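You operate a simulated robot arm through the tools that you are given. There is no shell and no other tool.

The job below is to be done with a simulated robot arm. You get a single attempt, and the scene is never put back.

## Task
Clip the sleeve of the size the board names over the bare pipe.
Fine: the pipe is at 60 C, so switch the heater off, shut the red lever and wait till the temperature gauge is in the green before you fit it; then open the red lever and switch on again.

Only the result counts: the job must be done as asked and must still hold three seconds after the hand-in. Knocking over, shifting, dropping, spilling or breaking anything else fails it.

## Robot
A 6-joint arm with a two-finger gripper, fixed in place. Base frame: the origin is on the floor under the middle of its stand, x ahead of it, y to its left, z up. Units: m, degrees, N and s.
It reaches about 1.038 m from its shoulder. Its first joint turns from -166.0 to 166.0 degrees. Payload 1.71 kg.
Tool frame: the origin (TCP) lies between the finger pads and is the grasp point; the fingertips stand 0.02 m ahead of it; z points along the fingers, y is the line along which they close. The gripper opens to 0.096 m; its body begins 0.113 m behind the TCP.
Orientation is that of the tool frame in the base frame, as a unit quaternion [w, x, y, z]. With the fingers straight down and closing along the base's y, the tool's x points along the base's -x, its y along +y and its z along -z.

## Interface
- The arm moves only by the tool play_rows. Its argument "deltas" is a list of rows, each an object (a shift or turn left out is 0, a gripper value left out holds the last) with "slide": the shift along the tool's x, y, z in units of 30 mm (1.0 is 30 mm), a list of three; "delta_rot": the turn, a rotation vector about the tool's x, y, z in units of 8 degrees (1.0 is 8 degrees), a list of three; "jaw": the finger opening in m, from 0 to 0.096. In form: [{"slide": [x, y, z], "delta_rot": [wx, wy, wz], "jaw": jaw}, ...]. A call has 1 to 20 rows; each row shifts and turns the commanded pose from where the row before left it, along the tool's axes as they then stand. A call with a number of a shift or a turn outside -1 to 1 is refused whole. Each row takes 0.2 s and may step no farther than 0.05 m and 8.6 degrees from the row before; otherwise, or with a gripper value out of range, the whole call is refused. A pose out of reach is approached as far as the arm can. The call stops where the force on the tool passes 90 N (or 10 N more than at its start, if that is more) or the arm is blocked; 0.2 s more then pass. Each finger travels about 0.045 m/s and halts on what it meets, pressing with about 30 N; the grip force reading is that of the motor and also rises with nothing between the fingers. The clock runs only during rows and for 0.2 s after the last one: add rows that do not move to give the fingers time. It gives the time, the measured TCP pose, the force on the tool (base axes), the opening and the grip force at its end, in the units of the frame above (readings bear some noise), with the torque about the TCP (base axes, N m) and any sound that the robot's microphone picked up.
- Cameras (640 x 400 px; columns grow to the right, rows downward): "scene" is fixed at [0.051, 0.5014, 1.7588]; the picture's right is [-0.52, -0.85, 0.00], its down [-0.34, 0.21, -0.92] and it looks along [0.78, -0.48, -0.40] (base axes); focal length 375 px, centre (320, 200). "wrist" rides on the gripper at [0.066, 0.014, -0.145] in the tool frame; the picture's right is [-0.21, 0.98, 0.00], its down [-0.88, -0.18, -0.45] and it looks along [-0.44, -0.09, 0.90] (tool axes); focal length 275 px, centre (320, 200).
- capture(camera): a new picture of that camera. No time passes.
- raise_lower(by): moves the trunk up (or, below 0, down) by that many m; the arm rides with it, the base frame stays. It gives what a move gives, with no picture.
- pixel_to_xyz(camera, pixels): for up to 12 pixels [column, row] of the newest picture of that camera ("zoom" is the newest enlarged one), the place [x, y, z] in the base frame of the surface seen there, good to about 0.002 m. No time passes.
- close_up(camera, box): a new picture of the part [left, top, right, bottom] of that camera's present view, enlarged. No time passes.
- close_job(): hands the job in; it is judged then, once.

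Unless the task says otherwise, let go and move clear before handing in.

The tools are called after ">>>" as name(argument=value, ...) on one line, values as JSON. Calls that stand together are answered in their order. play_rows: Moves the arm, as the interface text tells. Its arguments: {"type":"object","properties":{"deltas":{"type":"array","items":{"type":"object","properties":{"slide":{"type":"array","items":{"type":"number"}},"delta_rot":{"type":"array","items":{"type":"number"}},"jaw":{"type":"number"}}}}},"required":["deltas"]} The other tools are called the same way: raise_lower (by) moves the trunk up or down; capture (camera) takes a picture; pixel_to_xyz (camera, pixels) gives the place of the surface under pixels of a picture; close_up (camera, box) takes an enlarged picture of a part of a camera's view; close_job () hands the job in.

At the start:

```text
clock: 0.0
position: [0.5256, 0.1252, 1.556]
tool_rot: [-0.001, 0.0, 1.0, 0.0]
ft_force: [-0.4, 0.1, -1.0]
wrist_torque: [0.01, -0.01, -0.03]
opening: 0.096
gripper_force: 0.0
trunk travel left (down, up): [-0.25, 0.14]
```

scene: 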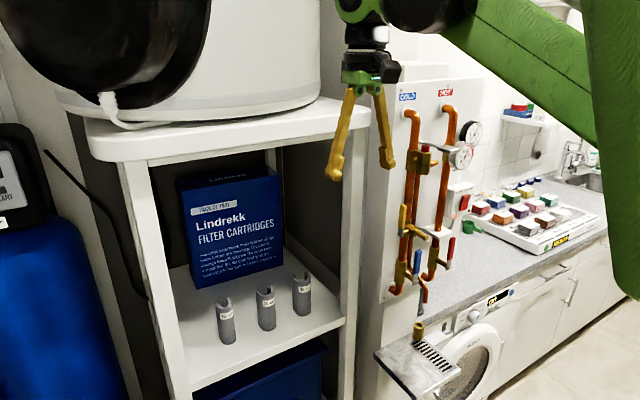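
wrist: 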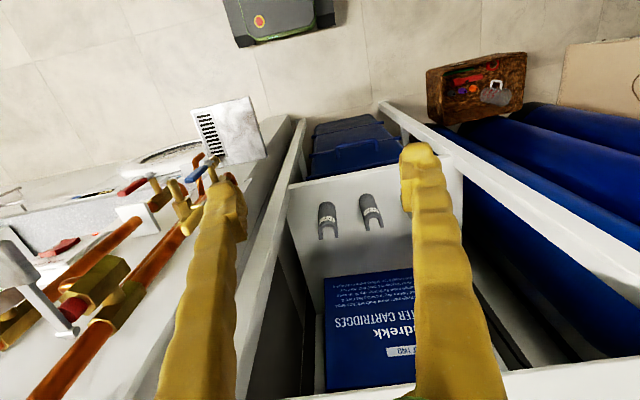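

The scene picture shows three grey sleeves on the shelf near (225,320), (265,307), (302,293), and the pipe board with cold/hot labels, levers and gauges around (400-480, 90-300). I'll zoom in on each to read the details.

>>> close_up(camera="scene", box=[380, 70, 500, 200])

>>> close_up(camera="scene", box=[360, 180, 500, 340])

>>> close_up(camera="scene", box=[200, 260, 330, 350])

```text
3.08 times, centred on (440, 135) of scene
```

zoom: 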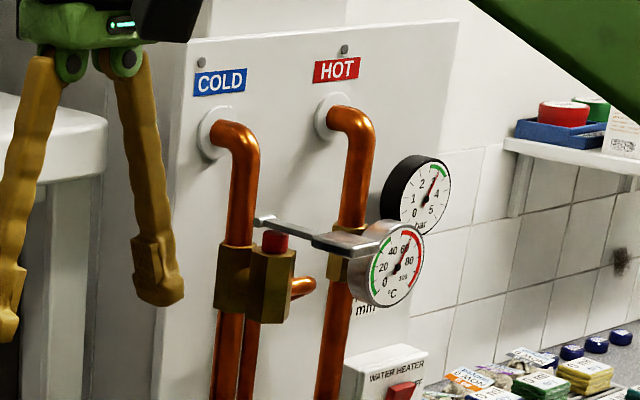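

```text
2.50 times, centred on (430, 260) of scene
```

zoom: 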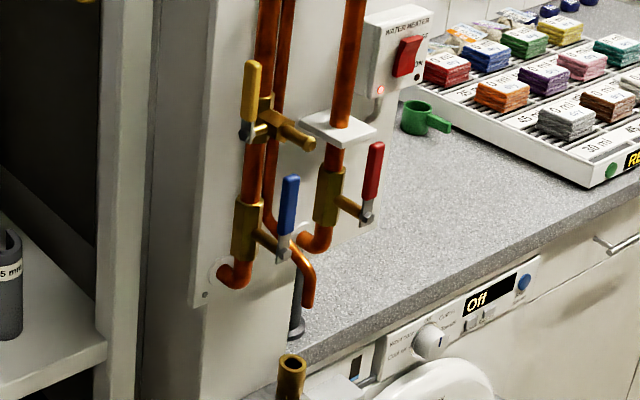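

```text
4.44 times, centred on (265, 305) of scene
```

zoom: 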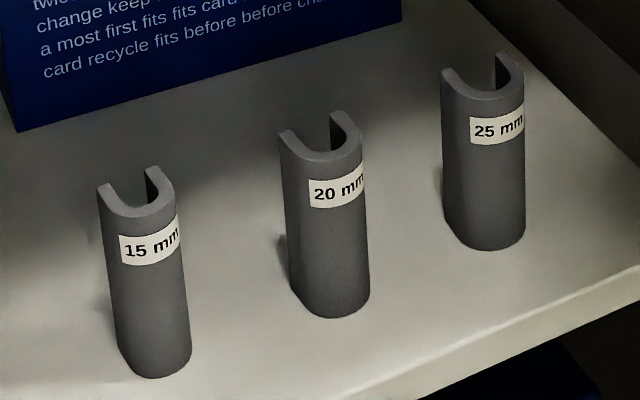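

The zoom shows the gauges (temperature needle around 60), a partly hidden "mm" label near (448,170), and sleeves of 15, 20 and 25 mm. I'll zoom more on the hidden label and locate key points.

>>> close_up(camera="scene", box=[430, 150, 490, 190])

>>> close_up(camera="scene", box=[440, 110, 490, 175])

>>> pixel_to_xyz(camera="scene", pixels=[[447, 140], [445, 175], [443, 200], [442, 222], [437, 232], [452, 250], [454, 240], [465, 200], [425, 265], [410, 140], [449, 172], [484, 110]])

>>> pixel_to_xyz(camera="scene", pixels=[[225, 310], [265, 298], [301, 283], [228, 340], [268, 328], [303, 312], [230, 350], [300, 325], [160, 330], [340, 330], [200, 385], [340, 115]])

```text
10.00 times, centred on (460, 170) of scene
```

zoom: 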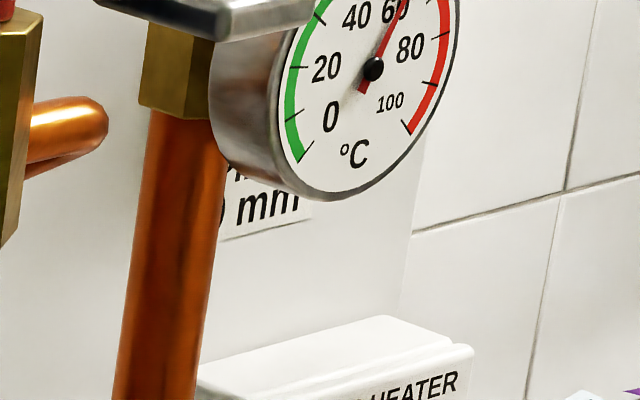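

```text
6.15 times, centred on (465, 142) of scene
```

zoom: 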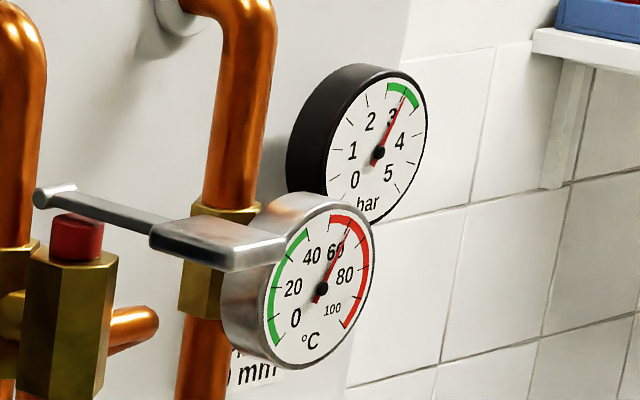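

```text
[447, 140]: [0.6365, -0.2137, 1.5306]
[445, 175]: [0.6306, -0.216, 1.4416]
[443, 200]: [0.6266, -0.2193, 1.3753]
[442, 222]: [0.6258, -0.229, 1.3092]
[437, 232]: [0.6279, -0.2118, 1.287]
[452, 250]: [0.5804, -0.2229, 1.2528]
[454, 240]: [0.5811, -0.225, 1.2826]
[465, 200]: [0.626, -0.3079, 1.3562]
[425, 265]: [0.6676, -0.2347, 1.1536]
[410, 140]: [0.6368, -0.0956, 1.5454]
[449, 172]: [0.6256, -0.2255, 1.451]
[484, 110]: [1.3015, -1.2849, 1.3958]
```

```text
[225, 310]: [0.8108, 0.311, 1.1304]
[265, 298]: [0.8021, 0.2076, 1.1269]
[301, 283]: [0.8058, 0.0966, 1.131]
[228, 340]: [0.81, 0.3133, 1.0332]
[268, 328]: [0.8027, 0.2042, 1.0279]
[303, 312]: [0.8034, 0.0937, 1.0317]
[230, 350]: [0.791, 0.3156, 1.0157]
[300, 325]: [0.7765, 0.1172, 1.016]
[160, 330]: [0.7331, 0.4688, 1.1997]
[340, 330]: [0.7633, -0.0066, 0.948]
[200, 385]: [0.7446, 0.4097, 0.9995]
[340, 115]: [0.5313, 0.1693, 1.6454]
```

The label's first digit is hidden by the thermometer, though it looks like "?0 mm" (zoom pixel (222,215)). I'll measure the board, pipes, levers and the shelf before moving the arm.

>>> pixel_to_xyz(camera="scene", pixels=[[425, 110], [427, 200], [390, 240], [459, 128], [464, 158], [405, 96], [446, 92], [235, 140], [120, 150], [360, 120], [300, 180], [355, 150]])

>>> pixel_to_xyz(camera="scene", pixels=[[430, 152], [438, 144], [455, 150], [425, 158], [402, 215], [412, 229], [418, 236], [417, 258], [414, 282], [408, 280], [447, 238], [460, 190]])

>>> close_up(camera="scene", box=[430, 180, 490, 220])

>>> close_up(camera="scene", box=[390, 120, 480, 180])

```text
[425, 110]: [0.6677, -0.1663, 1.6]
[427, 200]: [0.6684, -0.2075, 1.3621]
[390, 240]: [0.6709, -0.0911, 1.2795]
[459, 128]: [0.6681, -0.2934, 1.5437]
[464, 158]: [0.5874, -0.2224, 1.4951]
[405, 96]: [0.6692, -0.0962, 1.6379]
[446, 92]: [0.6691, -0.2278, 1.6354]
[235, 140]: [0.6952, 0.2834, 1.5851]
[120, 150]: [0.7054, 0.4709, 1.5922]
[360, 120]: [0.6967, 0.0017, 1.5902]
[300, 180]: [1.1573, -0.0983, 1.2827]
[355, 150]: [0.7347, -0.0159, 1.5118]
```

```text
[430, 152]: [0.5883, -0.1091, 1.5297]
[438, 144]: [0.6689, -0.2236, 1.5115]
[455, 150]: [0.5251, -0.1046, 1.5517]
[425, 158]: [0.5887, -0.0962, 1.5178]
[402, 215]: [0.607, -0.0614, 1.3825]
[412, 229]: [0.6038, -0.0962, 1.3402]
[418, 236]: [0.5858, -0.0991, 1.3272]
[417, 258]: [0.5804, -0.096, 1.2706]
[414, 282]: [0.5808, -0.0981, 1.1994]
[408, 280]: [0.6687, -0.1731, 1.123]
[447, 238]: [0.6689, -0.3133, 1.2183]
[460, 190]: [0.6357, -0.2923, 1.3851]
```

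```text
10.00 times, centred on (460, 200) of scene
```

zoom: 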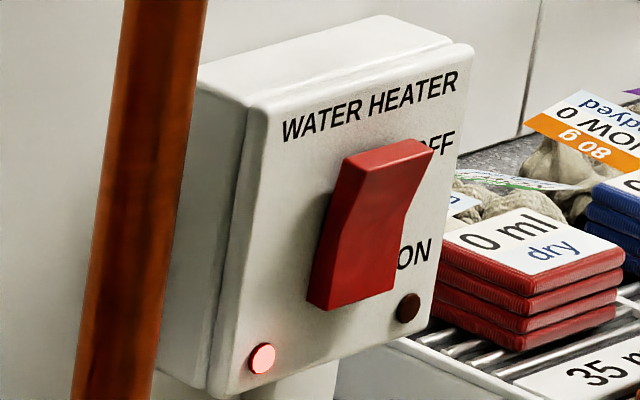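

```text
6.67 times, centred on (435, 150) of scene
```

zoom: 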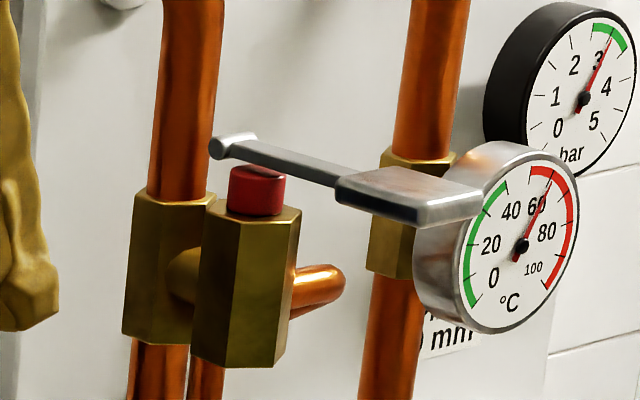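

The board face is at x≈0.669, the hot pipe runs at y≈-0.217 and x≈0.64, the heater rocker sits near (0.63,-0.30,1.37) with its ON side pressed, and a relief-valve lever sticks out to x≈0.525 at z 1.55. I'll back the hand off and start rolling it so that the camera ends up above the gripper for a forward approach.

>>> play_rows(deltas=[{"slide": [1, 0, 0]}, {"slide": [1, 0, 0]}, {"slide": [1, 0, 0]}, {"slide": [1, 0, 0]}, {"slide": [1, 0, 0]}, {"delta_rot": [0, 0, 1]}, {"delta_rot": [0, 0, 1]}, {"delta_rot": [0, 0, 1]}, {"delta_rot": [0, 0, 1]}, {"delta_rot": [0, 0, 1]}, {"delta_rot": [0, 0, 1]}])

```text
clock: 2.4
position: [0.3576, 0.1234, 1.5616]
tool_rot: [0.005, 0.408, 0.913, 0.003]
ft_force: [-2.5, 0.1, 0.9]
wrist_torque: [0.0, -0.24, 0.0]
opening: 0.0962
gripper_force: 0.0
trunk travel left (down, up): [-0.25, 0.14]
```

The hand is at (0.358,0.123,1.562), a bit further back than the commanded 0.376, so I'll let it settle with a still row to check and continue the roll.

>>> play_rows(deltas=[{"slide": [0, 0, 0]}, {"slide": [0, 0, 0]}])

>>> capture(camera="scene")

```text
clock: 3.0
position: [0.3406, 0.1245, 1.5646]
tool_rot: [0.01, 0.406, 0.914, 0.005]
ft_force: [0.2, -1.7, -0.4]
wrist_torque: [0.04, 0.06, -0.01]
opening: 0.0957
gripper_force: 0.1
trunk travel left (down, up): [-0.25, 0.14]
```

```text
taken
```

scene: 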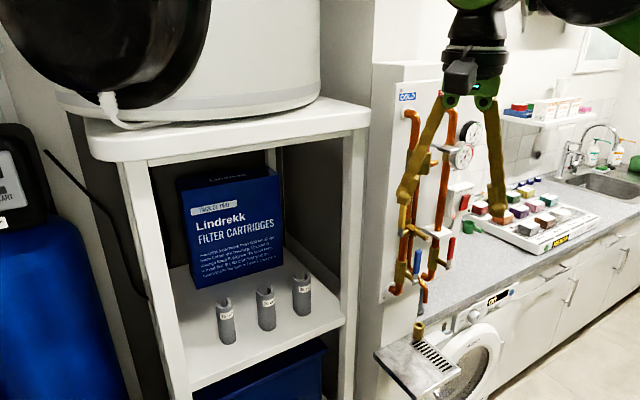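

It drifted slightly more to x=0.341, possibly because the pose is close to a fold limit. I'll wait a few rows to see whether it settles.

>>> play_rows(deltas=[{"slide": [0, 0, 0]}, {"slide": [0, 0, 0]}, {"slide": [0, 0, 0]}])

```text
clock: 3.8
position: [0.3648, 0.1247, 1.5583]
tool_rot: [0.002, 0.408, 0.913, 0.001]
ft_force: [0.9, 1.1, 0.2]
wrist_torque: [-0.08, 0.04, -0.01]
opening: 0.0957
gripper_force: 0.2
trunk travel left (down, up): [-0.25, 0.14]
```

It's coming back toward the commanded x=0.376, so the arm swings a bit after fast moves. I'll wait a little more to learn how it settles.

>>> play_rows(deltas=[{"slide": [0, 0, 0]}, {"slide": [0, 0, 0]}, {"slide": [0, 0, 0]}, {"slide": [0, 0, 0]}, {"slide": [0, 0, 0]}])

```text
clock: 5.0
position: [0.3691, 0.1239, 1.5589]
tool_rot: [0.002, 0.407, 0.913, 0.002]
ft_force: [-1.2, 0.1, 1.7]
wrist_torque: [-0.05, -0.16, 0.01]
opening: 0.096
gripper_force: 0.0
trunk travel left (down, up): [-0.25, 0.14]
```

It settles near 0.37, so overshoot fades in about 2 s; I'll use slow moves near objects. I'll now finish the 180° roll.

>>> play_rows(deltas=[{"delta_rot": [0, 0, 1]}, {"delta_rot": [0, 0, 1]}, {"delta_rot": [0, 0, 1]}, {"delta_rot": [0, 0, 1]}, {"delta_rot": [0, 0, 1]}, {"delta_rot": [0, 0, 1]}, {"delta_rot": [0, 0, 1]}, {"delta_rot": [0, 0, 1]}, {"delta_rot": [0, 0, 1]}, {"delta_rot": [0, 0, 1]}, {"delta_rot": [0, 0, 1]}, {"delta_rot": [0, 0, 1]}, {"delta_rot": [0, 0, 1]}, {"delta_rot": [0, 0, 1]}, {"delta_rot": [0, 0, 1]}, {"delta_rot": [0, 0, 1]}, {"delta_rot": [0, 0, 0.5]}])

```text
clock: 8.6
position: [0.3663, -0.0405, 1.5611]
tool_rot: [-0.003, 1.0, 0.002, 0.008]
ft_force: [0.3, 0.4, 0.7]
wrist_torque: [-0.01, 0.01, 0.0]
opening: 0.0962
gripper_force: 0.1
out of reach, approached as far as the arm can: row 13, 14, 15, 16, 17
trunk travel left (down, up): [-0.25, 0.14]
```

The roll finished, but the last rows were out of reach at y=0.124 and the hand moved to y=-0.04, so a wrist-roll limit is near. I'll shift toward the pipe's side (-y) slowly and see which commanded pose is actually held.

>>> play_rows(deltas=[{"slide": [0, 0.7, 0]}, {"slide": [0, 0.7, 0]}, {"slide": [0, 0.7, 0]}, {"slide": [0, 0.7, 0]}, {"slide": [0, 0, 0]}, {"slide": [0, 0, 0]}, {"slide": [0, 0, 0]}])

>>> capture(camera="wrist")

>>> capture(camera="scene")

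```text
clock: 10.2
position: [0.3719, -0.1225, 1.5598]
tool_rot: [0.0, 1.0, 0.0, 0.005]
ft_force: [-2.4, -1.0, 0.5]
wrist_torque: [0.05, -0.35, -0.01]
opening: 0.0959
gripper_force: 0.0
trunk travel left (down, up): [-0.25, 0.14]
```

```text
taken
```

wrist: 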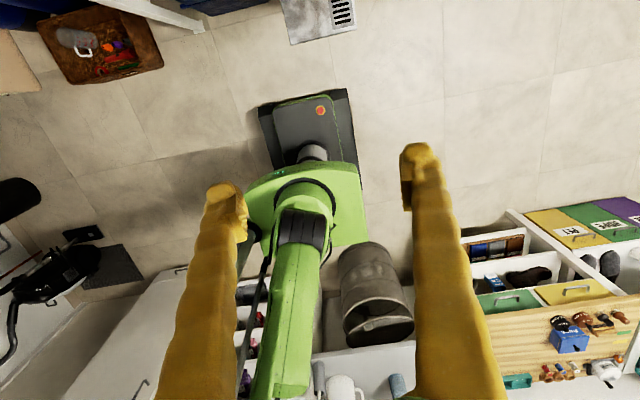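

```text
taken
```

scene: 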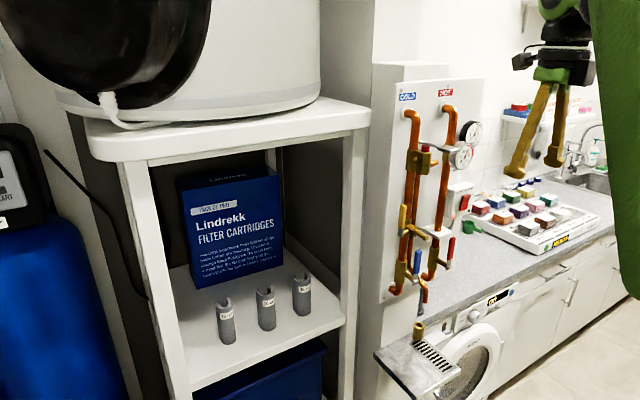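

The hand is now at y=-0.12 with its camera facing backward, and the commanded pose follows the achieved one. I'll shift further right and slightly ahead, then pitch the fingers up toward the board (+x).

>>> play_rows(deltas=[{"slide": [0.5, 0.7, 0]}, {"slide": [0.5, 0.7, 0]}, {"slide": [0.5, 0.7, 0]}, {"slide": [0.5, 0.7, 0]}, {"slide": [0, 0.7, 0]}, {"slide": [0, 0.7, 0]}, {"delta_rot": [0, 0.8, 0]}, {"delta_rot": [0, 0.8, 0]}, {"delta_rot": [0, 0.8, 0]}, {"delta_rot": [0, 0.8, 0]}, {"delta_rot": [0, 0.8, 0]}, {"slide": [0, 0, 0]}])

>>> capture(camera="scene")

>>> capture(camera="wrist")

```text
clock: 12.8
position: [0.4336, -0.2489, 1.5611]
tool_rot: [0.0, 0.96, 0.001, 0.281]
ft_force: [-1.4, 0.2, 0.2]
wrist_torque: [-0.04, 0.0, 0.01]
opening: 0.0959
gripper_force: 0.0
trunk travel left (down, up): [-0.25, 0.14]
```

```text
taken
```

scene: 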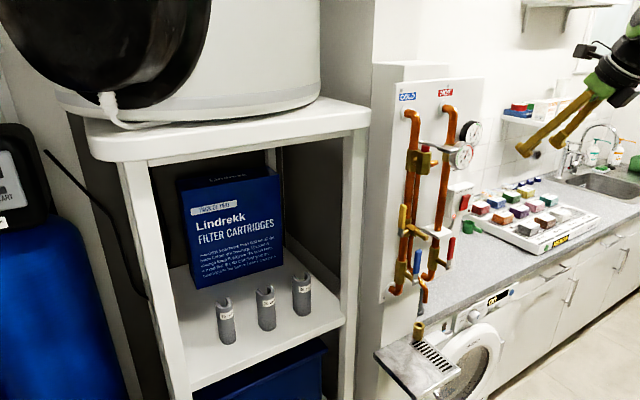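

```text
taken
```

wrist: 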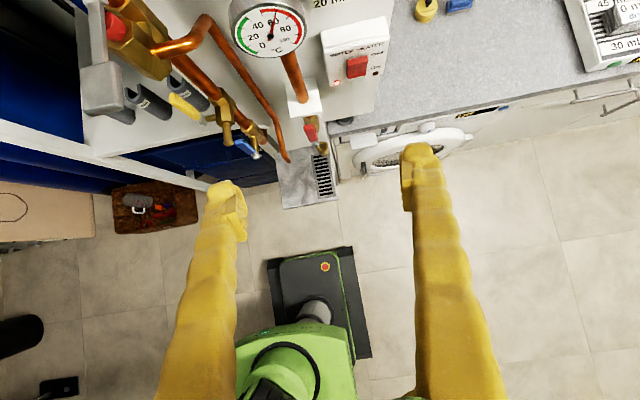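

The pitch is at ~32° and the wrist picture shows "20 mm" on the board at (330,3). I'll pitch the rest of the way to horizontal and look again.

>>> play_rows(deltas=[{"delta_rot": [0, 0.8, 0]}, {"delta_rot": [0, 0.8, 0]}, {"delta_rot": [0, 0.8, 0]}, {"delta_rot": [0, 0.8, 0]}, {"delta_rot": [0, 0.8, 0]}, {"delta_rot": [0, 0.8, 0]}, {"delta_rot": [0, 0.8, 0]}, {"delta_rot": [0, 0.8, 0]}, {"delta_rot": [0, 0.8, 0]}, {"slide": [0, 0, 0]}, {"slide": [0, 0, 0]}])

>>> capture(camera="wrist")

```text
clock: 14.2
position: [0.5026, -0.2657, 1.5894]
tool_rot: [-0.024, 0.825, 0.036, 0.564]
ft_force: [-0.4, 0.4, 0.8]
wrist_torque: [-0.02, 0.04, -0.02]
opening: 0.096
gripper_force: 0.1
trunk travel left (down, up): [-0.25, 0.14]
stopped in row 6: the arm was blocked; the commanded pose is now the measured one
```

```text
taken
```

wrist: 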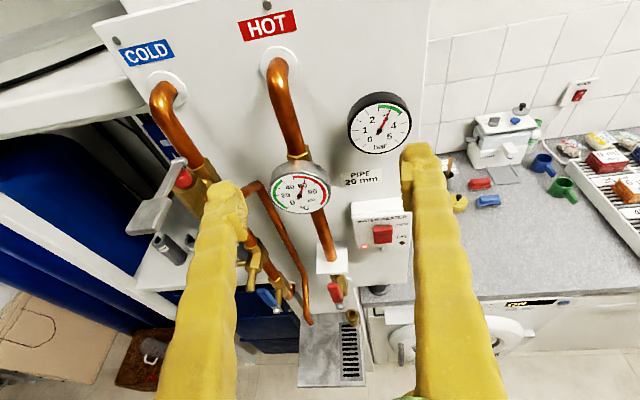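

The label now reads "PIPE 20 mm" at (360,178) in the wrist view, so the 20 mm sleeve is the right one; the pitch was blocked at about 69°, likely the arm meeting itself. I'll look at the arm from the scene camera to understand its configuration.

>>> capture(camera="scene")

>>> pixel_to_xyz(camera="wrist", pixels=[[383, 227], [383, 240], [325, 235], [330, 262], [335, 292], [337, 300], [300, 190], [160, 210], [140, 235], [185, 178], [320, 212], [296, 155]])

>>> close_up(camera="wrist", box=[240, 130, 420, 330])

```text
taken
```

scene: 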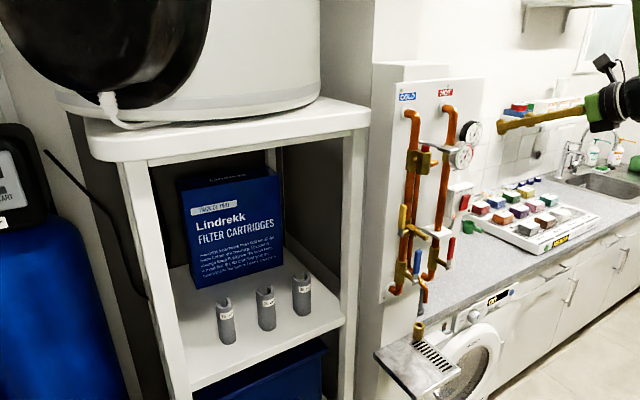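

```text
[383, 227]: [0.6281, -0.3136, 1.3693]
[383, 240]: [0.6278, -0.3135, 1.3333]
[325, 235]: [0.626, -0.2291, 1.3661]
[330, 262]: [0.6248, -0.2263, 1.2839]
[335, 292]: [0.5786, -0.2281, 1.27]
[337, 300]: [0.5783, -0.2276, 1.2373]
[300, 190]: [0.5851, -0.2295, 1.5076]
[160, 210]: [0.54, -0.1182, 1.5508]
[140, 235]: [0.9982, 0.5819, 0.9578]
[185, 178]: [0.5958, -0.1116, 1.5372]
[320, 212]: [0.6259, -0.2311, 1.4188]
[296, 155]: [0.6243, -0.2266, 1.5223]
```

```text
2.00 times, centred on (330, 230) of wrist
```

zoom: 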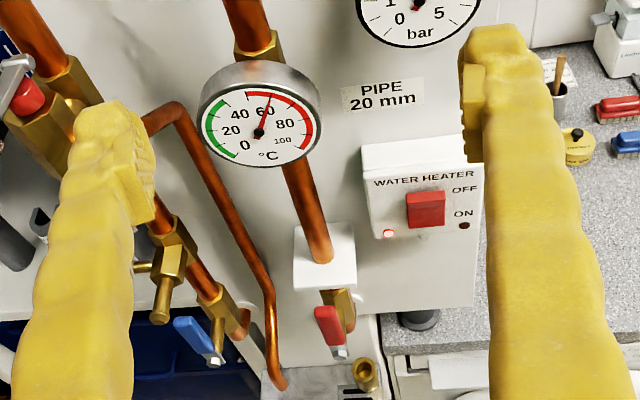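

The wrist view places the rocker at about (0.628,-0.3135,1.35), the pipe's bare stretch between z≈1.29 and 1.45 and the red lever at (0.578,-0.228,1.25). I'll move straight down slowly in free space with the fingers closing, to see if the arm unfolds.

>>> play_rows(deltas=[{"slide": [-0.62, 0, 0.24], "jaw": 0.0}, {"slide": [-0.62, 0, 0.24]}, {"slide": [-0.62, 0, 0.24]}, {"slide": [-0.62, 0, 0.24]}, {"slide": [-0.62, 0, 0.24]}, {"slide": [-0.62, 0, 0.24]}, {"slide": [-0.62, 0, 0.24]}, {"slide": [-0.62, 0, 0.24]}, {"slide": [0, 0, 0]}, {"slide": [0, 0, 0]}])

>>> capture(camera="scene")

>>> capture(camera="wrist")

```text
clock: 16.6
position: [0.5243, -0.257, 1.4583]
tool_rot: [-0.049, 0.817, 0.072, 0.57]
ft_force: [-0.2, -0.6, 0.0]
wrist_torque: [0.02, 0.0, -0.04]
opening: 0.0
gripper_force: 29.4
trunk travel left (down, up): [-0.25, 0.14]
stopped in row 10: the arm was blocked; the commanded pose is now the measured one
```

```text
taken
```

scene: 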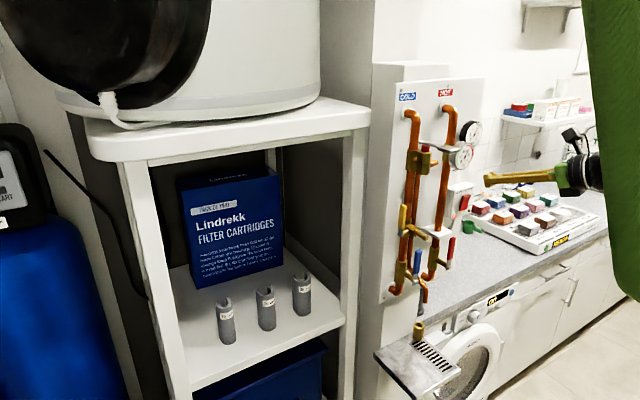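

```text
taken
```

wrist: 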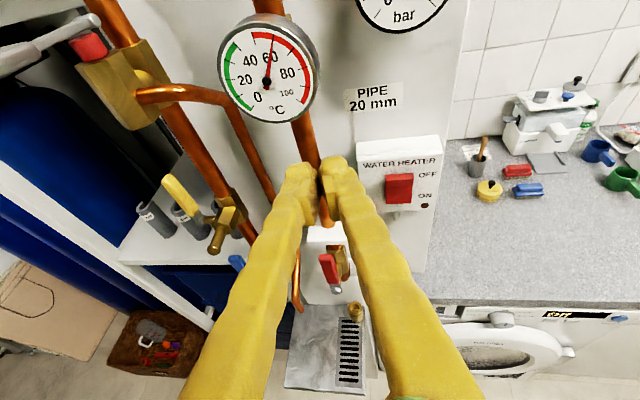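

The arm was blocked again at z=1.458 with no force at the tool, so a link is touching another part of the robot. I'll measure where the links are from the scene picture.

>>> pixel_to_xyz(camera="scene", pixels=[[600, 30], [610, 100], [610, 200], [625, 270], [595, 170], [575, 175], [565, 145], [530, 178], [580, 20], [630, 290]])

```text
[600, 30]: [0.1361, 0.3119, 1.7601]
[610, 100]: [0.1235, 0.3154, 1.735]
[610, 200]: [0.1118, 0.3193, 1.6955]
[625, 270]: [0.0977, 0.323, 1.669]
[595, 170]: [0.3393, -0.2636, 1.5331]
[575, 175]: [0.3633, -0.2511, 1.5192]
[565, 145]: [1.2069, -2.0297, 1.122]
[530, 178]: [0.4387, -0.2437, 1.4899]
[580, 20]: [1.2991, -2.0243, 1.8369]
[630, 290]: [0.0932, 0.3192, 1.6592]
```

The pixel points on the link put the upper arm at (0.1,0.3,1.7), so the forearm comes down from above and the camera (now on top of the gripper) is likely jamming against it. I'll roll the hand back 180° to the camera-below attitude, in free space at x≈0.52.

>>> play_rows(deltas=[{"delta_rot": [0, 0, -1]}, {"delta_rot": [0, 0, -1]}, {"delta_rot": [0, 0, -1]}, {"delta_rot": [0, 0, -1]}, {"delta_rot": [0, 0, -1]}, {"delta_rot": [0, 0, -1]}, {"delta_rot": [0, 0, -1]}, {"delta_rot": [0, 0, -1]}, {"delta_rot": [0, 0, -1]}, {"delta_rot": [0, 0, -1]}, {"delta_rot": [0, 0, -1]}, {"delta_rot": [0, 0, -1]}, {"delta_rot": [0, 0, -1]}, {"delta_rot": [0, 0, -1]}, {"delta_rot": [0, 0, -1]}, {"delta_rot": [0, 0, -1]}, {"delta_rot": [0, 0, -1]}, {"delta_rot": [0, 0, -1]}, {"delta_rot": [0, 0, -1]}, {"delta_rot": [0, 0, -1]}])

>>> capture(camera="scene")

```text
clock: 20.8
position: [0.5216, -0.2548, 1.4549]
tool_rot: [0.553, 0.07, 0.817, 0.146]
ft_force: [-0.1, 0.3, 0.9]
wrist_torque: [-0.02, 0.0, 0.03]
opening: 0.0002
gripper_force: 29.1
trunk travel left (down, up): [-0.25, 0.14]
```

```text
taken
```

scene: 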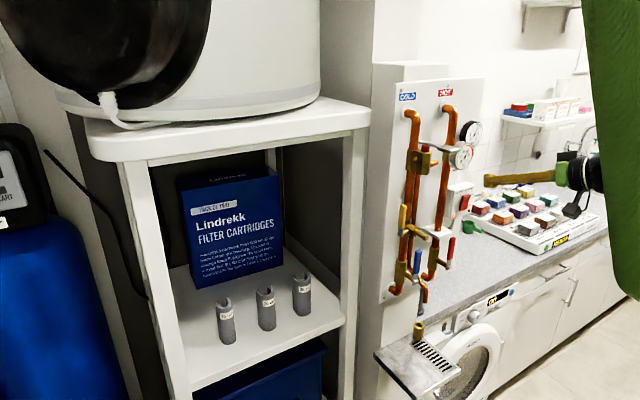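

The roll went through cleanly with the camera now below. I'll apply the remaining small rotation to bring the tool exactly horizontal, pointing at the board.

>>> play_rows(deltas=[{"delta_rot": [0.194, -0.675, -0.552]}, {"delta_rot": [0.194, -0.675, -0.552]}, {"delta_rot": [0.194, -0.675, -0.552]}, {"delta_rot": [0.194, -0.675, -0.552]}, {"slide": [0, 0, 0]}, {"slide": [0, 0, 0]}, {"slide": [0, 0, 0]}])

>>> capture(camera="wrist")

```text
clock: 22.4
position: [0.5137, -0.2677, 1.4496]
tool_rot: [0.705, 0.015, 0.709, -0.013]
ft_force: [1.2, 0.3, 0.1]
wrist_torque: [0.0, 0.02, -0.08]
opening: 0.0001
gripper_force: 28.4
trunk travel left (down, up): [-0.25, 0.14]
```

```text
taken
```

wrist: 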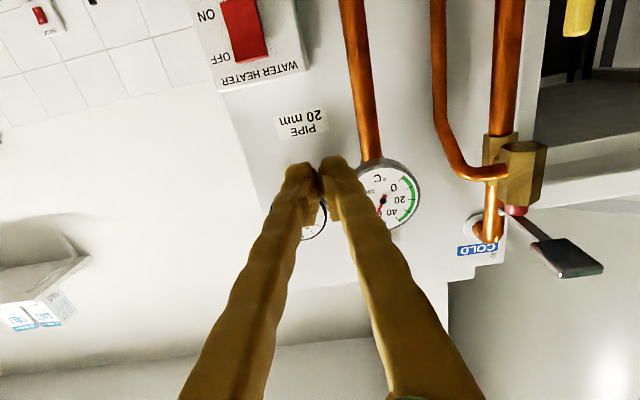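

The tool is now horizontal (quaternion ≈[0.705,0,0.709,0]), with an upside-down view: the rocker is at (243,30), OFF side at (243,55). I'll measure the rocker precisely and check the thermometer and lever.

>>> pixel_to_xyz(camera="wrist", pixels=[[246, 58], [244, 48], [242, 38], [241, 28], [240, 18], [239, 8], [225, 35], [262, 35], [280, 60], [372, 150], [364, 90], [356, 30]])

>>> close_up(camera="wrist", box=[180, 0, 320, 100])

```text
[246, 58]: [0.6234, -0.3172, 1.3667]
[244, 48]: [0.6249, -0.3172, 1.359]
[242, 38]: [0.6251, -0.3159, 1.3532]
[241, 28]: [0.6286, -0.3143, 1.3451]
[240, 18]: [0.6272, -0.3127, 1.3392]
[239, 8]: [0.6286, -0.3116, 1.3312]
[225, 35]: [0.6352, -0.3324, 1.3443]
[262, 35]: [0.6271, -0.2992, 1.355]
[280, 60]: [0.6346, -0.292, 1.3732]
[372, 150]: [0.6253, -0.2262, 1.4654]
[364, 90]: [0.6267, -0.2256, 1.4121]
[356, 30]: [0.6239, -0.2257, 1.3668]
```

```text
4.00 times, centred on (250, 50) of wrist
```

zoom: 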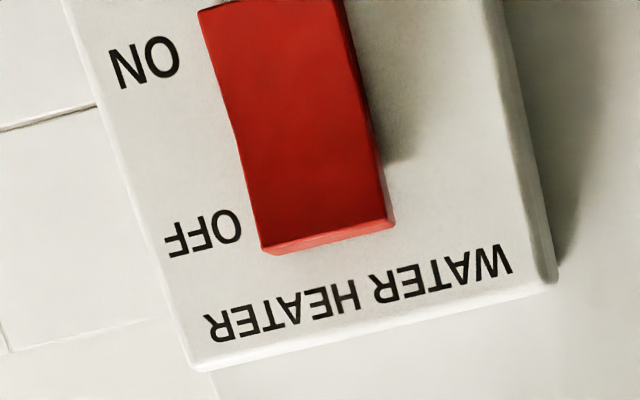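

The rocker spans z 1.327–1.368 at y≈-0.314, its OFF end standing proud at x≈0.623 against the box face at 0.635. I'll move in front of its upper half, at z≈1.362, staying back at x≈0.52.

>>> play_rows(deltas=[{"slide": [0.5, -0.3, 0]}, {"slide": [0.5, -0.3, 0]}, {"slide": [0.5, -0.3, 0]}, {"slide": [0.5, -0.3, 0]}, {"slide": [0.5, -0.3, 0]}, {"slide": [0.5, -0.3, 0]}, {"slide": [0, 0, 0]}, {"slide": [0, 0, 0]}, {"slide": [0, 0, 0]}, {"slide": [0, 0, 0]}, {"slide": [0, 0, 0]}, {"slide": [0, 0, 0]}, {"slide": [0, 0, 0]}])

```text
clock: 25.4
position: [0.524, -0.2558, 1.3695]
tool_rot: [0.711, -0.033, 0.702, 0.036]
ft_force: [-0.1, 0.8, 0.0]
wrist_torque: [-0.01, -0.01, -0.01]
opening: 0.0001
gripper_force: 29.6
trunk travel left (down, up): [-0.25, 0.14]
stopped in row 13: the arm was blocked; the commanded pose is now the measured one
```

The hand stopped at y=-0.256 with its yaw dragged 5° toward +y, as in the earlier stops, so the arm is too folded on this side at x≈0.52. I'll check with a scene picture, then come at the rocker from farther forward with the tool yawed outward to the right.

>>> capture(camera="scene")

>>> capture(camera="wrist")

```text
taken
```

scene: 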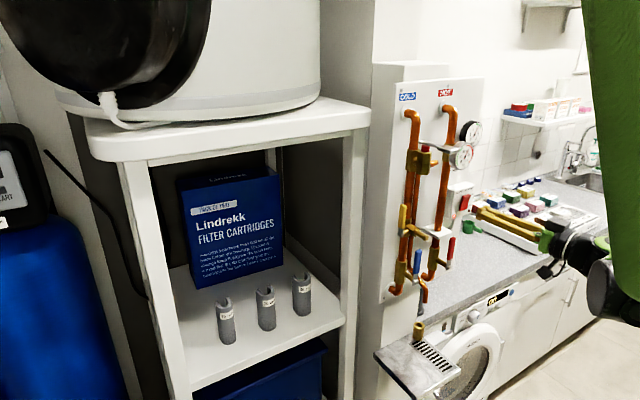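

```text
taken
```

wrist: 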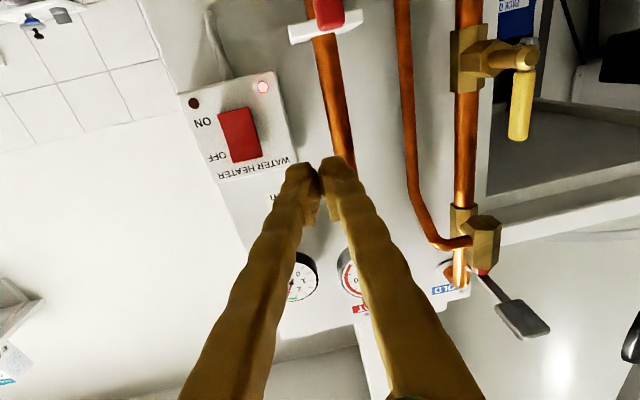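

Now the wrist unit is visible at the scene's right edge, around (570-625, 240-310). I'll measure it to understand the wrist position.

>>> pixel_to_xyz(camera="scene", pixels=[[552, 240], [575, 252], [590, 245], [600, 260], [600, 290], [625, 275], [630, 310], [550, 270], [612, 200], [590, 60], [610, 10], [635, 240]])

```text
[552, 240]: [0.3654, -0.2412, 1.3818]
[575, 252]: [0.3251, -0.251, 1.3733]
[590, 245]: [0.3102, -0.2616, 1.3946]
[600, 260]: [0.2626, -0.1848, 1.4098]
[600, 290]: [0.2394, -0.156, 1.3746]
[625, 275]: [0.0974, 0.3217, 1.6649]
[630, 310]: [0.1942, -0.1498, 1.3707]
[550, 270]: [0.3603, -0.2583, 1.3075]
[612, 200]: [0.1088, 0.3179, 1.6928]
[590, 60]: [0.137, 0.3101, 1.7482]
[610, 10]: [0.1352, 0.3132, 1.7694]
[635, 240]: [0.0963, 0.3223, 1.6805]
```

The wrist joints sit at about (0.2,-0.15,1.37), close to the column, so the wrist is near a singular fold; pointing the tool outward to the right should relieve it. I'll yaw 30° toward -y while easing forward and then right to stand off in front of the rocker.

>>> play_rows(deltas=[{"slide": [0, -0.037, 0.383], "delta_rot": [0.955, 0.02, -0.01]}, {"slide": [0, 0.013, 0.383], "delta_rot": [0.955, 0.02, -0.01]}, {"slide": [0, 0.065, 0.383], "delta_rot": [0.955, 0.02, -0.01]}, {"slide": [0, 0.114, 0.383], "delta_rot": [0.955, 0.02, -0.01]}, {"slide": [0.0625, -0.444, 0.207]}, {"slide": [0.0625, -0.444, 0.207]}, {"slide": [0.0625, -0.444, 0.207]}, {"slide": [0.0625, -0.444, 0.207]}, {"slide": [0, 0, 0]}, {"slide": [0, 0, 0]}, {"slide": [0, 0, 0]}, {"slide": [0, 0, 0]}, {"slide": [0, 0, 0]}])

>>> capture(camera="wrist")

>>> capture(camera="scene")

```text
clock: 28.2
position: [0.5478, -0.325, 1.3574]
tool_rot: [0.688, 0.167, 0.687, -0.166]
ft_force: [-0.5, -0.4, 0.3]
wrist_torque: [-0.01, -0.01, 0.0]
opening: 0.0
gripper_force: 30.1
trunk travel left (down, up): [-0.25, 0.14]
```

```text
taken
```

wrist: 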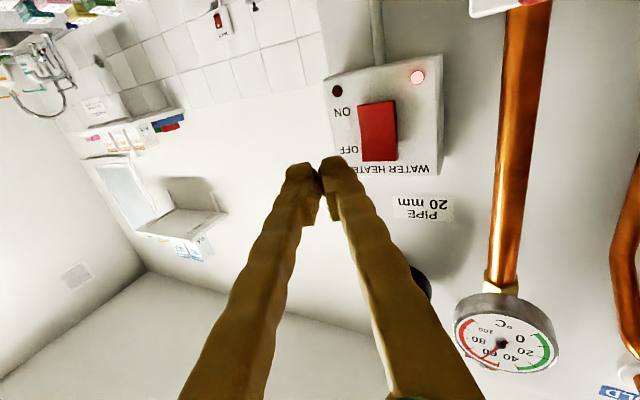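

```text
taken
```

scene: 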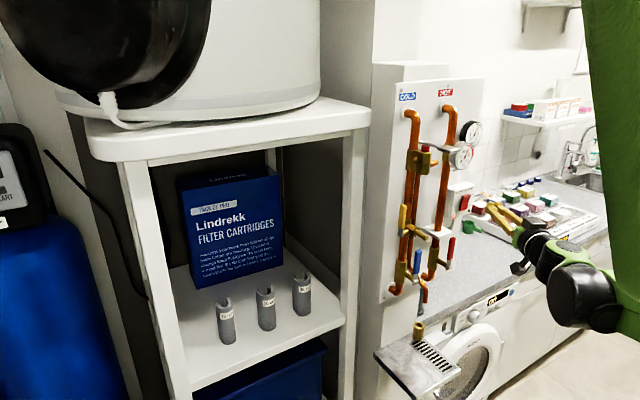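

The model holds: the hand got to (0.548,-0.325,1.357) with a 27° outward yaw and no block. I'll wait for it to settle before the push.

>>> play_rows(deltas=[{"slide": [0, 0, 0]}, {"slide": [0, 0, 0]}, {"slide": [0, 0, 0]}, {"slide": [0, 0, 0]}, {"slide": [0, 0, 0]}])

>>> pixel_to_xyz(camera="wrist", pixels=[[380, 158], [378, 140], [376, 120], [374, 106], [364, 130], [392, 130], [420, 170], [328, 170]])

```text
clock: 29.4
position: [0.5478, -0.324, 1.3575]
tool_rot: [0.688, 0.168, 0.686, -0.167]
ft_force: [-0.1, -0.1, -0.6]
wrist_torque: [-0.01, 0.01, 0.02]
opening: 0.0
gripper_force: 29.5
trunk travel left (down, up): [-0.25, 0.14]
```

```text
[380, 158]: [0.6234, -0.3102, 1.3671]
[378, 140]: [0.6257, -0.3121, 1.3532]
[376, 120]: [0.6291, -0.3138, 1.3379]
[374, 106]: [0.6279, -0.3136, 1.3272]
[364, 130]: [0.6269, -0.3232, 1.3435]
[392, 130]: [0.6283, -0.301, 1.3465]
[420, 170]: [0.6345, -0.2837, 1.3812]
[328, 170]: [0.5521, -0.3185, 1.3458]
```

Steady now; the rocker's OFF end is at (0.623,-0.311,1.36). I'll advance to just short of it with the tip height centred on its upper half.

>>> play_rows(deltas=[{"slide": [-0.029, 0.2, 0.243]}, {"slide": [-0.029, 0.2, 0.243]}, {"slide": [-0.029, 0.2, 0.243]}, {"slide": [-0.029, 0.2, 0.243]}, {"slide": [0, 0, 0]}, {"slide": [0, 0, 0]}, {"slide": [0, 0, 0]}, {"slide": [0, 0, 0]}, {"slide": [0, 0, 0]}])

>>> close_up(camera="wrist", box=[240, 60, 480, 260])

```text
clock: 31.4
position: [0.587, -0.3164, 1.361]
tool_rot: [0.686, 0.168, 0.688, -0.167]
ft_force: [-0.4, 0.6, 0.4]
wrist_torque: [0.01, -0.03, -0.01]
opening: 0.0
gripper_force: 29.3
trunk travel left (down, up): [-0.25, 0.14]
```

```text
2.00 times, centred on (360, 160) of wrist
```

zoom: 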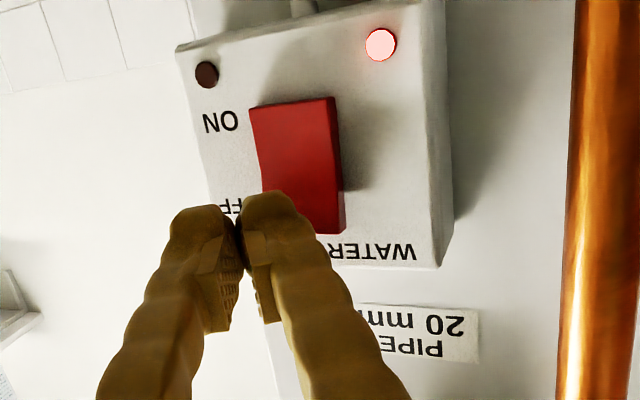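

The fingertips hover about 2 cm in front of the rocker's OFF end, a touch toward -y. I'll shift 8 mm to +y and push forward in small steps while watching force and sound.

>>> play_rows(deltas=[{"slide": [0, 0.237, -0.123]}, {"slide": [0, 0, 0]}, {"slide": [0, 0.046, 0.089]}, {"slide": [0, 0.046, 0.089]}, {"slide": [0, 0.046, 0.089]}, {"slide": [0, 0.046, 0.089]}, {"slide": [0, 0, 0]}, {"slide": [0, 0, 0]}])

>>> close_up(camera="wrist", box=[240, 60, 480, 260])

```text
clock: 33.2
position: [0.598, -0.3084, 1.3598]
tool_rot: [0.684, 0.168, 0.69, -0.166]
ft_force: [0.3, 0.2, -1.2]
wrist_torque: [-0.01, 0.02, 0.0]
opening: 0.0
gripper_force: 29.6
trunk travel left (down, up): [-0.25, 0.14]
```

```text
2.00 times, centred on (360, 160) of wrist
```

zoom: 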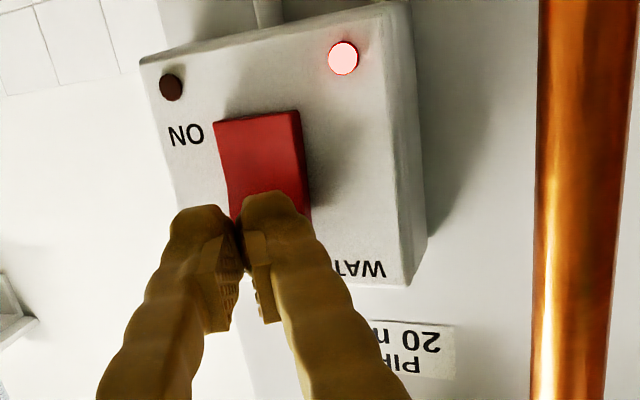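

No contact yet at TCP x=0.598 (force near zero). I'll push on in 2–3 mm steps.

>>> play_rows(deltas=[{"slide": [0, 0.046, 0.089]}, {"slide": [0, 0.046, 0.089]}, {"slide": [0, 0.046, 0.089]}, {"slide": [0, 0, 0]}, {"slide": [0, 0, 0]}])

>>> close_up(camera="wrist", box=[240, 60, 480, 260])

```text
clock: 34.4
position: [0.6059, -0.3091, 1.3617]
tool_rot: [0.685, 0.167, 0.69, -0.165]
ft_force: [-13.8, 1.3, -2.9]
wrist_torque: [0.0, 0.2, 0.06]
opening: 0.0
gripper_force: 29.5
trunk travel left (down, up): [-0.25, 0.14]
```

```text
2.00 times, centred on (360, 160) of wrist
```

zoom: 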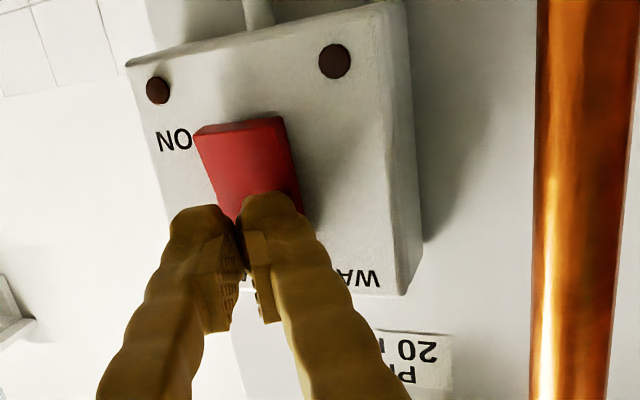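

The lamp at zoom (335,60) is dark and the rocker has tipped to OFF with 14 N of push. I'll back off straight out and check the switch and the red lever.

>>> play_rows(deltas=[{"slide": [0, -0.153, -0.296]}, {"slide": [0, -0.153, -0.296]}, {"slide": [0, -0.153, -0.296]}, {"slide": [0, -0.153, -0.296]}, {"slide": [0, 0, 0]}, {"slide": [0, 0, 0]}, {"slide": [0, 0, 0]}, {"slide": [0, 0, 0]}])

>>> capture(camera="wrist")

>>> close_up(camera="scene", box=[400, 120, 500, 290])

>>> close_up(camera="scene", box=[410, 215, 480, 285])

```text
clock: 36.2
position: [0.5666, -0.3078, 1.3594]
tool_rot: [0.687, 0.168, 0.687, -0.167]
ft_force: [0.9, 1.2, -0.3]
wrist_torque: [0.0, -0.02, 0.02]
opening: 0.0001
gripper_force: 29.6
trunk travel left (down, up): [-0.25, 0.14]
```

```text
taken
```

wrist: 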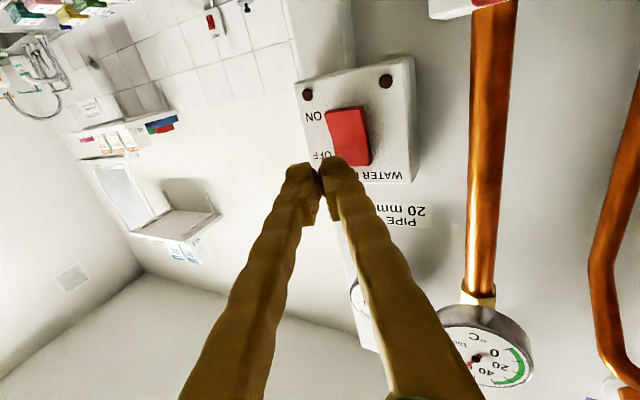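

```text
2.35 times, centred on (450, 205) of scene
```

zoom: 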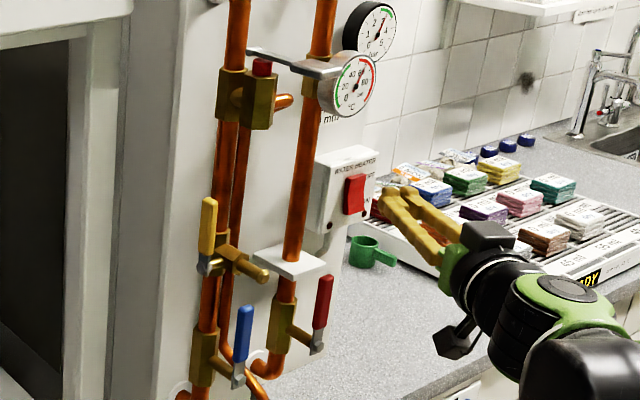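

```text
5.71 times, centred on (445, 250) of scene
```

zoom: 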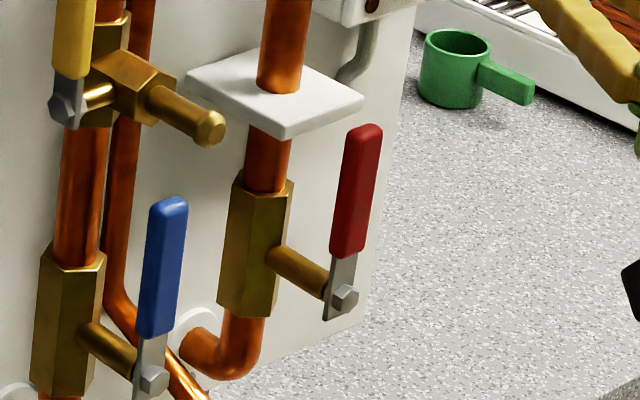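

The heater is off (both lamps dark) and the red lever's pivot nut is at scene pixel (449,267), handle going up to (453,237). I'll measure the lever and the support plate.

>>> pixel_to_xyz(camera="zoom", pixels=[[346, 297], [340, 280], [350, 245], [357, 200], [366, 140], [330, 310], [290, 265], [285, 125], [340, 105], [200, 85], [260, 100], [265, 220]])

>>> close_up(camera="scene", box=[445, 130, 485, 175])

```text
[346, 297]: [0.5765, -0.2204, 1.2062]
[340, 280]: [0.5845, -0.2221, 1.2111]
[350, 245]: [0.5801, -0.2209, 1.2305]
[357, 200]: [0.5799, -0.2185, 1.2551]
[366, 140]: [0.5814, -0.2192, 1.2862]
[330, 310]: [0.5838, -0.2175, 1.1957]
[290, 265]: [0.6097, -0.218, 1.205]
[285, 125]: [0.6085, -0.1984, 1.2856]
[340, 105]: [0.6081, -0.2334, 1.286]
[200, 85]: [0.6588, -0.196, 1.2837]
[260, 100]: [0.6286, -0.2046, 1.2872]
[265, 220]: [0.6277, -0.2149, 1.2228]
```

```text
8.89 times, centred on (465, 152) of scene
```

zoom: 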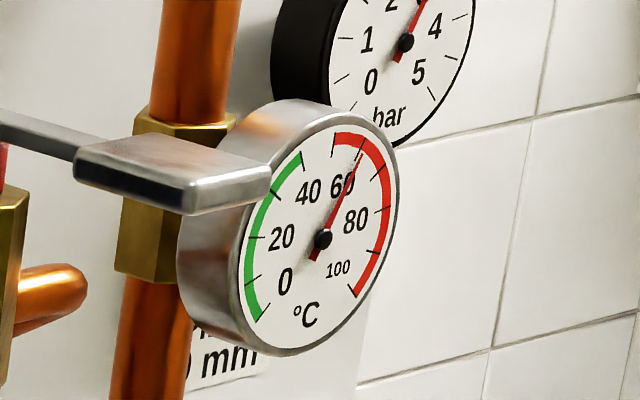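

The lever pivots at about (0.58,-0.2225,1.206), its red handle spans z 1.23–1.292 at x 0.579–0.59, and the support plate's top is z≈1.286. Before pushing it I'll measure the closed fingertips' width and the brass tap stub at left.

>>> pixel_to_xyz(camera="wrist", pixels=[[288, 176], [300, 166], [312, 167], [324, 160], [334, 157], [348, 163], [356, 180], [285, 200]])

>>> pixel_to_xyz(camera="scene", pixels=[[425, 237], [420, 232], [418, 240], [415, 262], [417, 252], [412, 285], [500, 260], [450, 300], [405, 262], [402, 240]])

```text
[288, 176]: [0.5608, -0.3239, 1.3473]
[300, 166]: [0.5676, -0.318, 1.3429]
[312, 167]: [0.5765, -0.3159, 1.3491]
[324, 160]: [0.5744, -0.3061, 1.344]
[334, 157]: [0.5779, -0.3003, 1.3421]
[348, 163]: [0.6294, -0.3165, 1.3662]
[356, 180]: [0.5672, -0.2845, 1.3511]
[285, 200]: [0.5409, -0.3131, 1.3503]
```

```text
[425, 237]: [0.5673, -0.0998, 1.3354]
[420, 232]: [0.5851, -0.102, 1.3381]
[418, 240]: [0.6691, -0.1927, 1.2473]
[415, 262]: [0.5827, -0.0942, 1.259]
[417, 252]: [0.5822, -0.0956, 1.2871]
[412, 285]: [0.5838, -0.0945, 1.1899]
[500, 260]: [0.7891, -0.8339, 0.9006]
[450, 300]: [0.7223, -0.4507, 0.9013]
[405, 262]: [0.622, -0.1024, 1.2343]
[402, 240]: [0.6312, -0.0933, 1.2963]
```

The fingertips are about 4 cm wide and 3.4 cm tall. I'll move left past the lever at the present height (z 1.36, well in front of the pipe), reducing the yaw to about -12° on the way.

>>> play_rows(deltas=[{"slide": [0, 0.493, -0.25], "delta_rot": [-0.24, 0, 0]}, {"slide": [0, 0.5, -0.234], "delta_rot": [-0.24, 0, 0]}, {"slide": [0, 0.51, -0.216], "delta_rot": [-0.24, 0, 0]}, {"slide": [0, 0.516, -0.198], "delta_rot": [-0.24, 0, 0]}, {"slide": [0, 0.523, -0.18], "delta_rot": [-0.24, 0, 0]}, {"slide": [0, 0.529, -0.162], "delta_rot": [-0.24, 0, 0]}, {"slide": [0, 0.534, -0.143], "delta_rot": [-0.24, 0, 0]}, {"slide": [0, 0.539, -0.125], "delta_rot": [-0.24, 0, 0]}, {"slide": [0, 0, 0]}, {"slide": [0, 0, 0]}, {"slide": [0, 0, 0]}, {"slide": [0, 0, 0]}])

>>> capture(camera="wrist")

>>> capture(camera="scene")

```text
clock: 38.8
position: [0.5676, -0.1743, 1.3598]
tool_rot: [0.704, 0.074, 0.703, -0.074]
ft_force: [0.6, 0.0, -0.5]
wrist_torque: [0.02, 0.01, 0.01]
opening: 0.0
gripper_force: 29.6
trunk travel left (down, up): [-0.25, 0.14]
```

```text
taken
```

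wrist: 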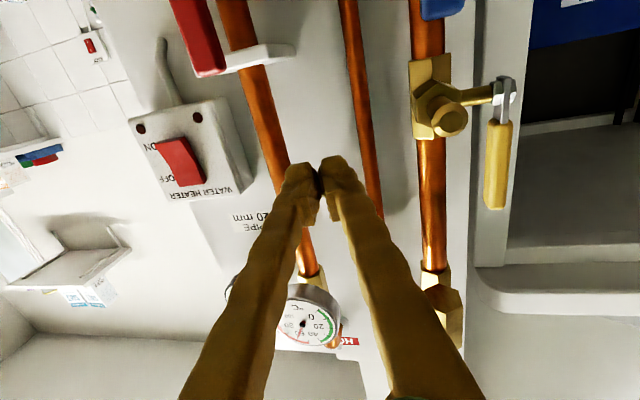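

```text
taken
```

scene: 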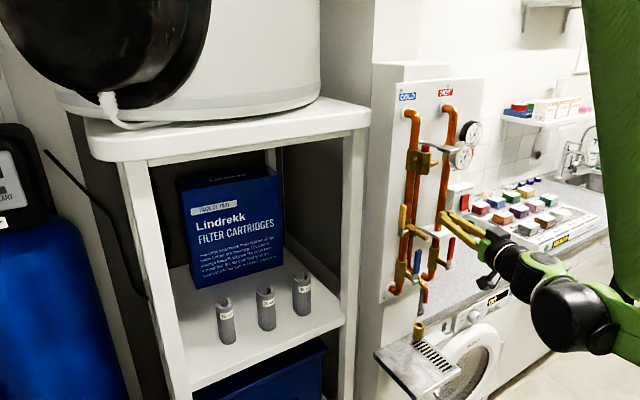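

The hand is at (0.568,-0.174,1.360) with yaw -12°, just left of the lever, whose handle shows at wrist pixel (195,40). I'll descend to z≈1.27 and then look.

>>> play_rows(deltas=[{"slide": [0.5, 0, 0]}, {"slide": [0.5, 0, 0]}, {"slide": [0.5, 0, 0]}, {"slide": [0.5, 0, 0]}, {"slide": [0.5, 0, 0]}, {"slide": [0.5, 0, 0]}, {"slide": [0, 0, 0]}, {"slide": [0, 0, 0]}, {"slide": [0, 0, 0]}, {"slide": [0, 0, 0]}])

>>> capture(camera="wrist")

>>> close_up(camera="scene", box=[400, 200, 500, 290])

```text
clock: 41.0
position: [0.5686, -0.1755, 1.2685]
tool_rot: [0.704, 0.074, 0.703, -0.073]
ft_force: [0.0, 0.1, 0.1]
wrist_torque: [0.03, -0.02, -0.01]
opening: 0.0001
gripper_force: 29.4
trunk travel left (down, up): [-0.25, 0.14]
```

```text
taken
```

wrist: 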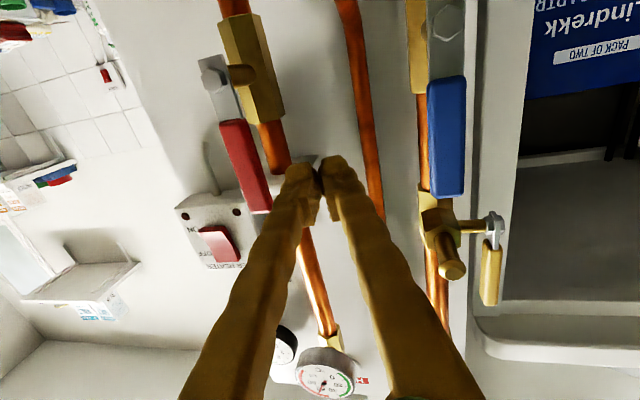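

```text
4.44 times, centred on (450, 245) of scene
```

zoom: 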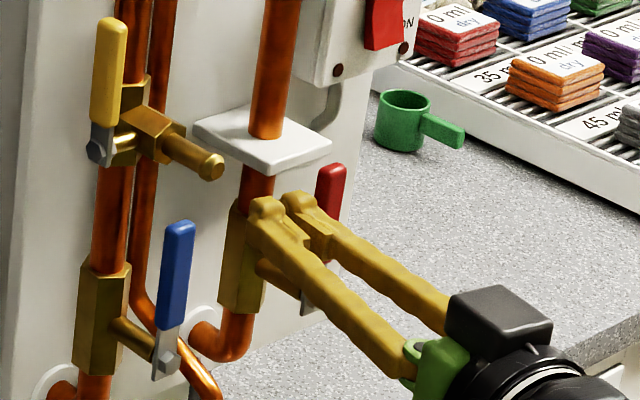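

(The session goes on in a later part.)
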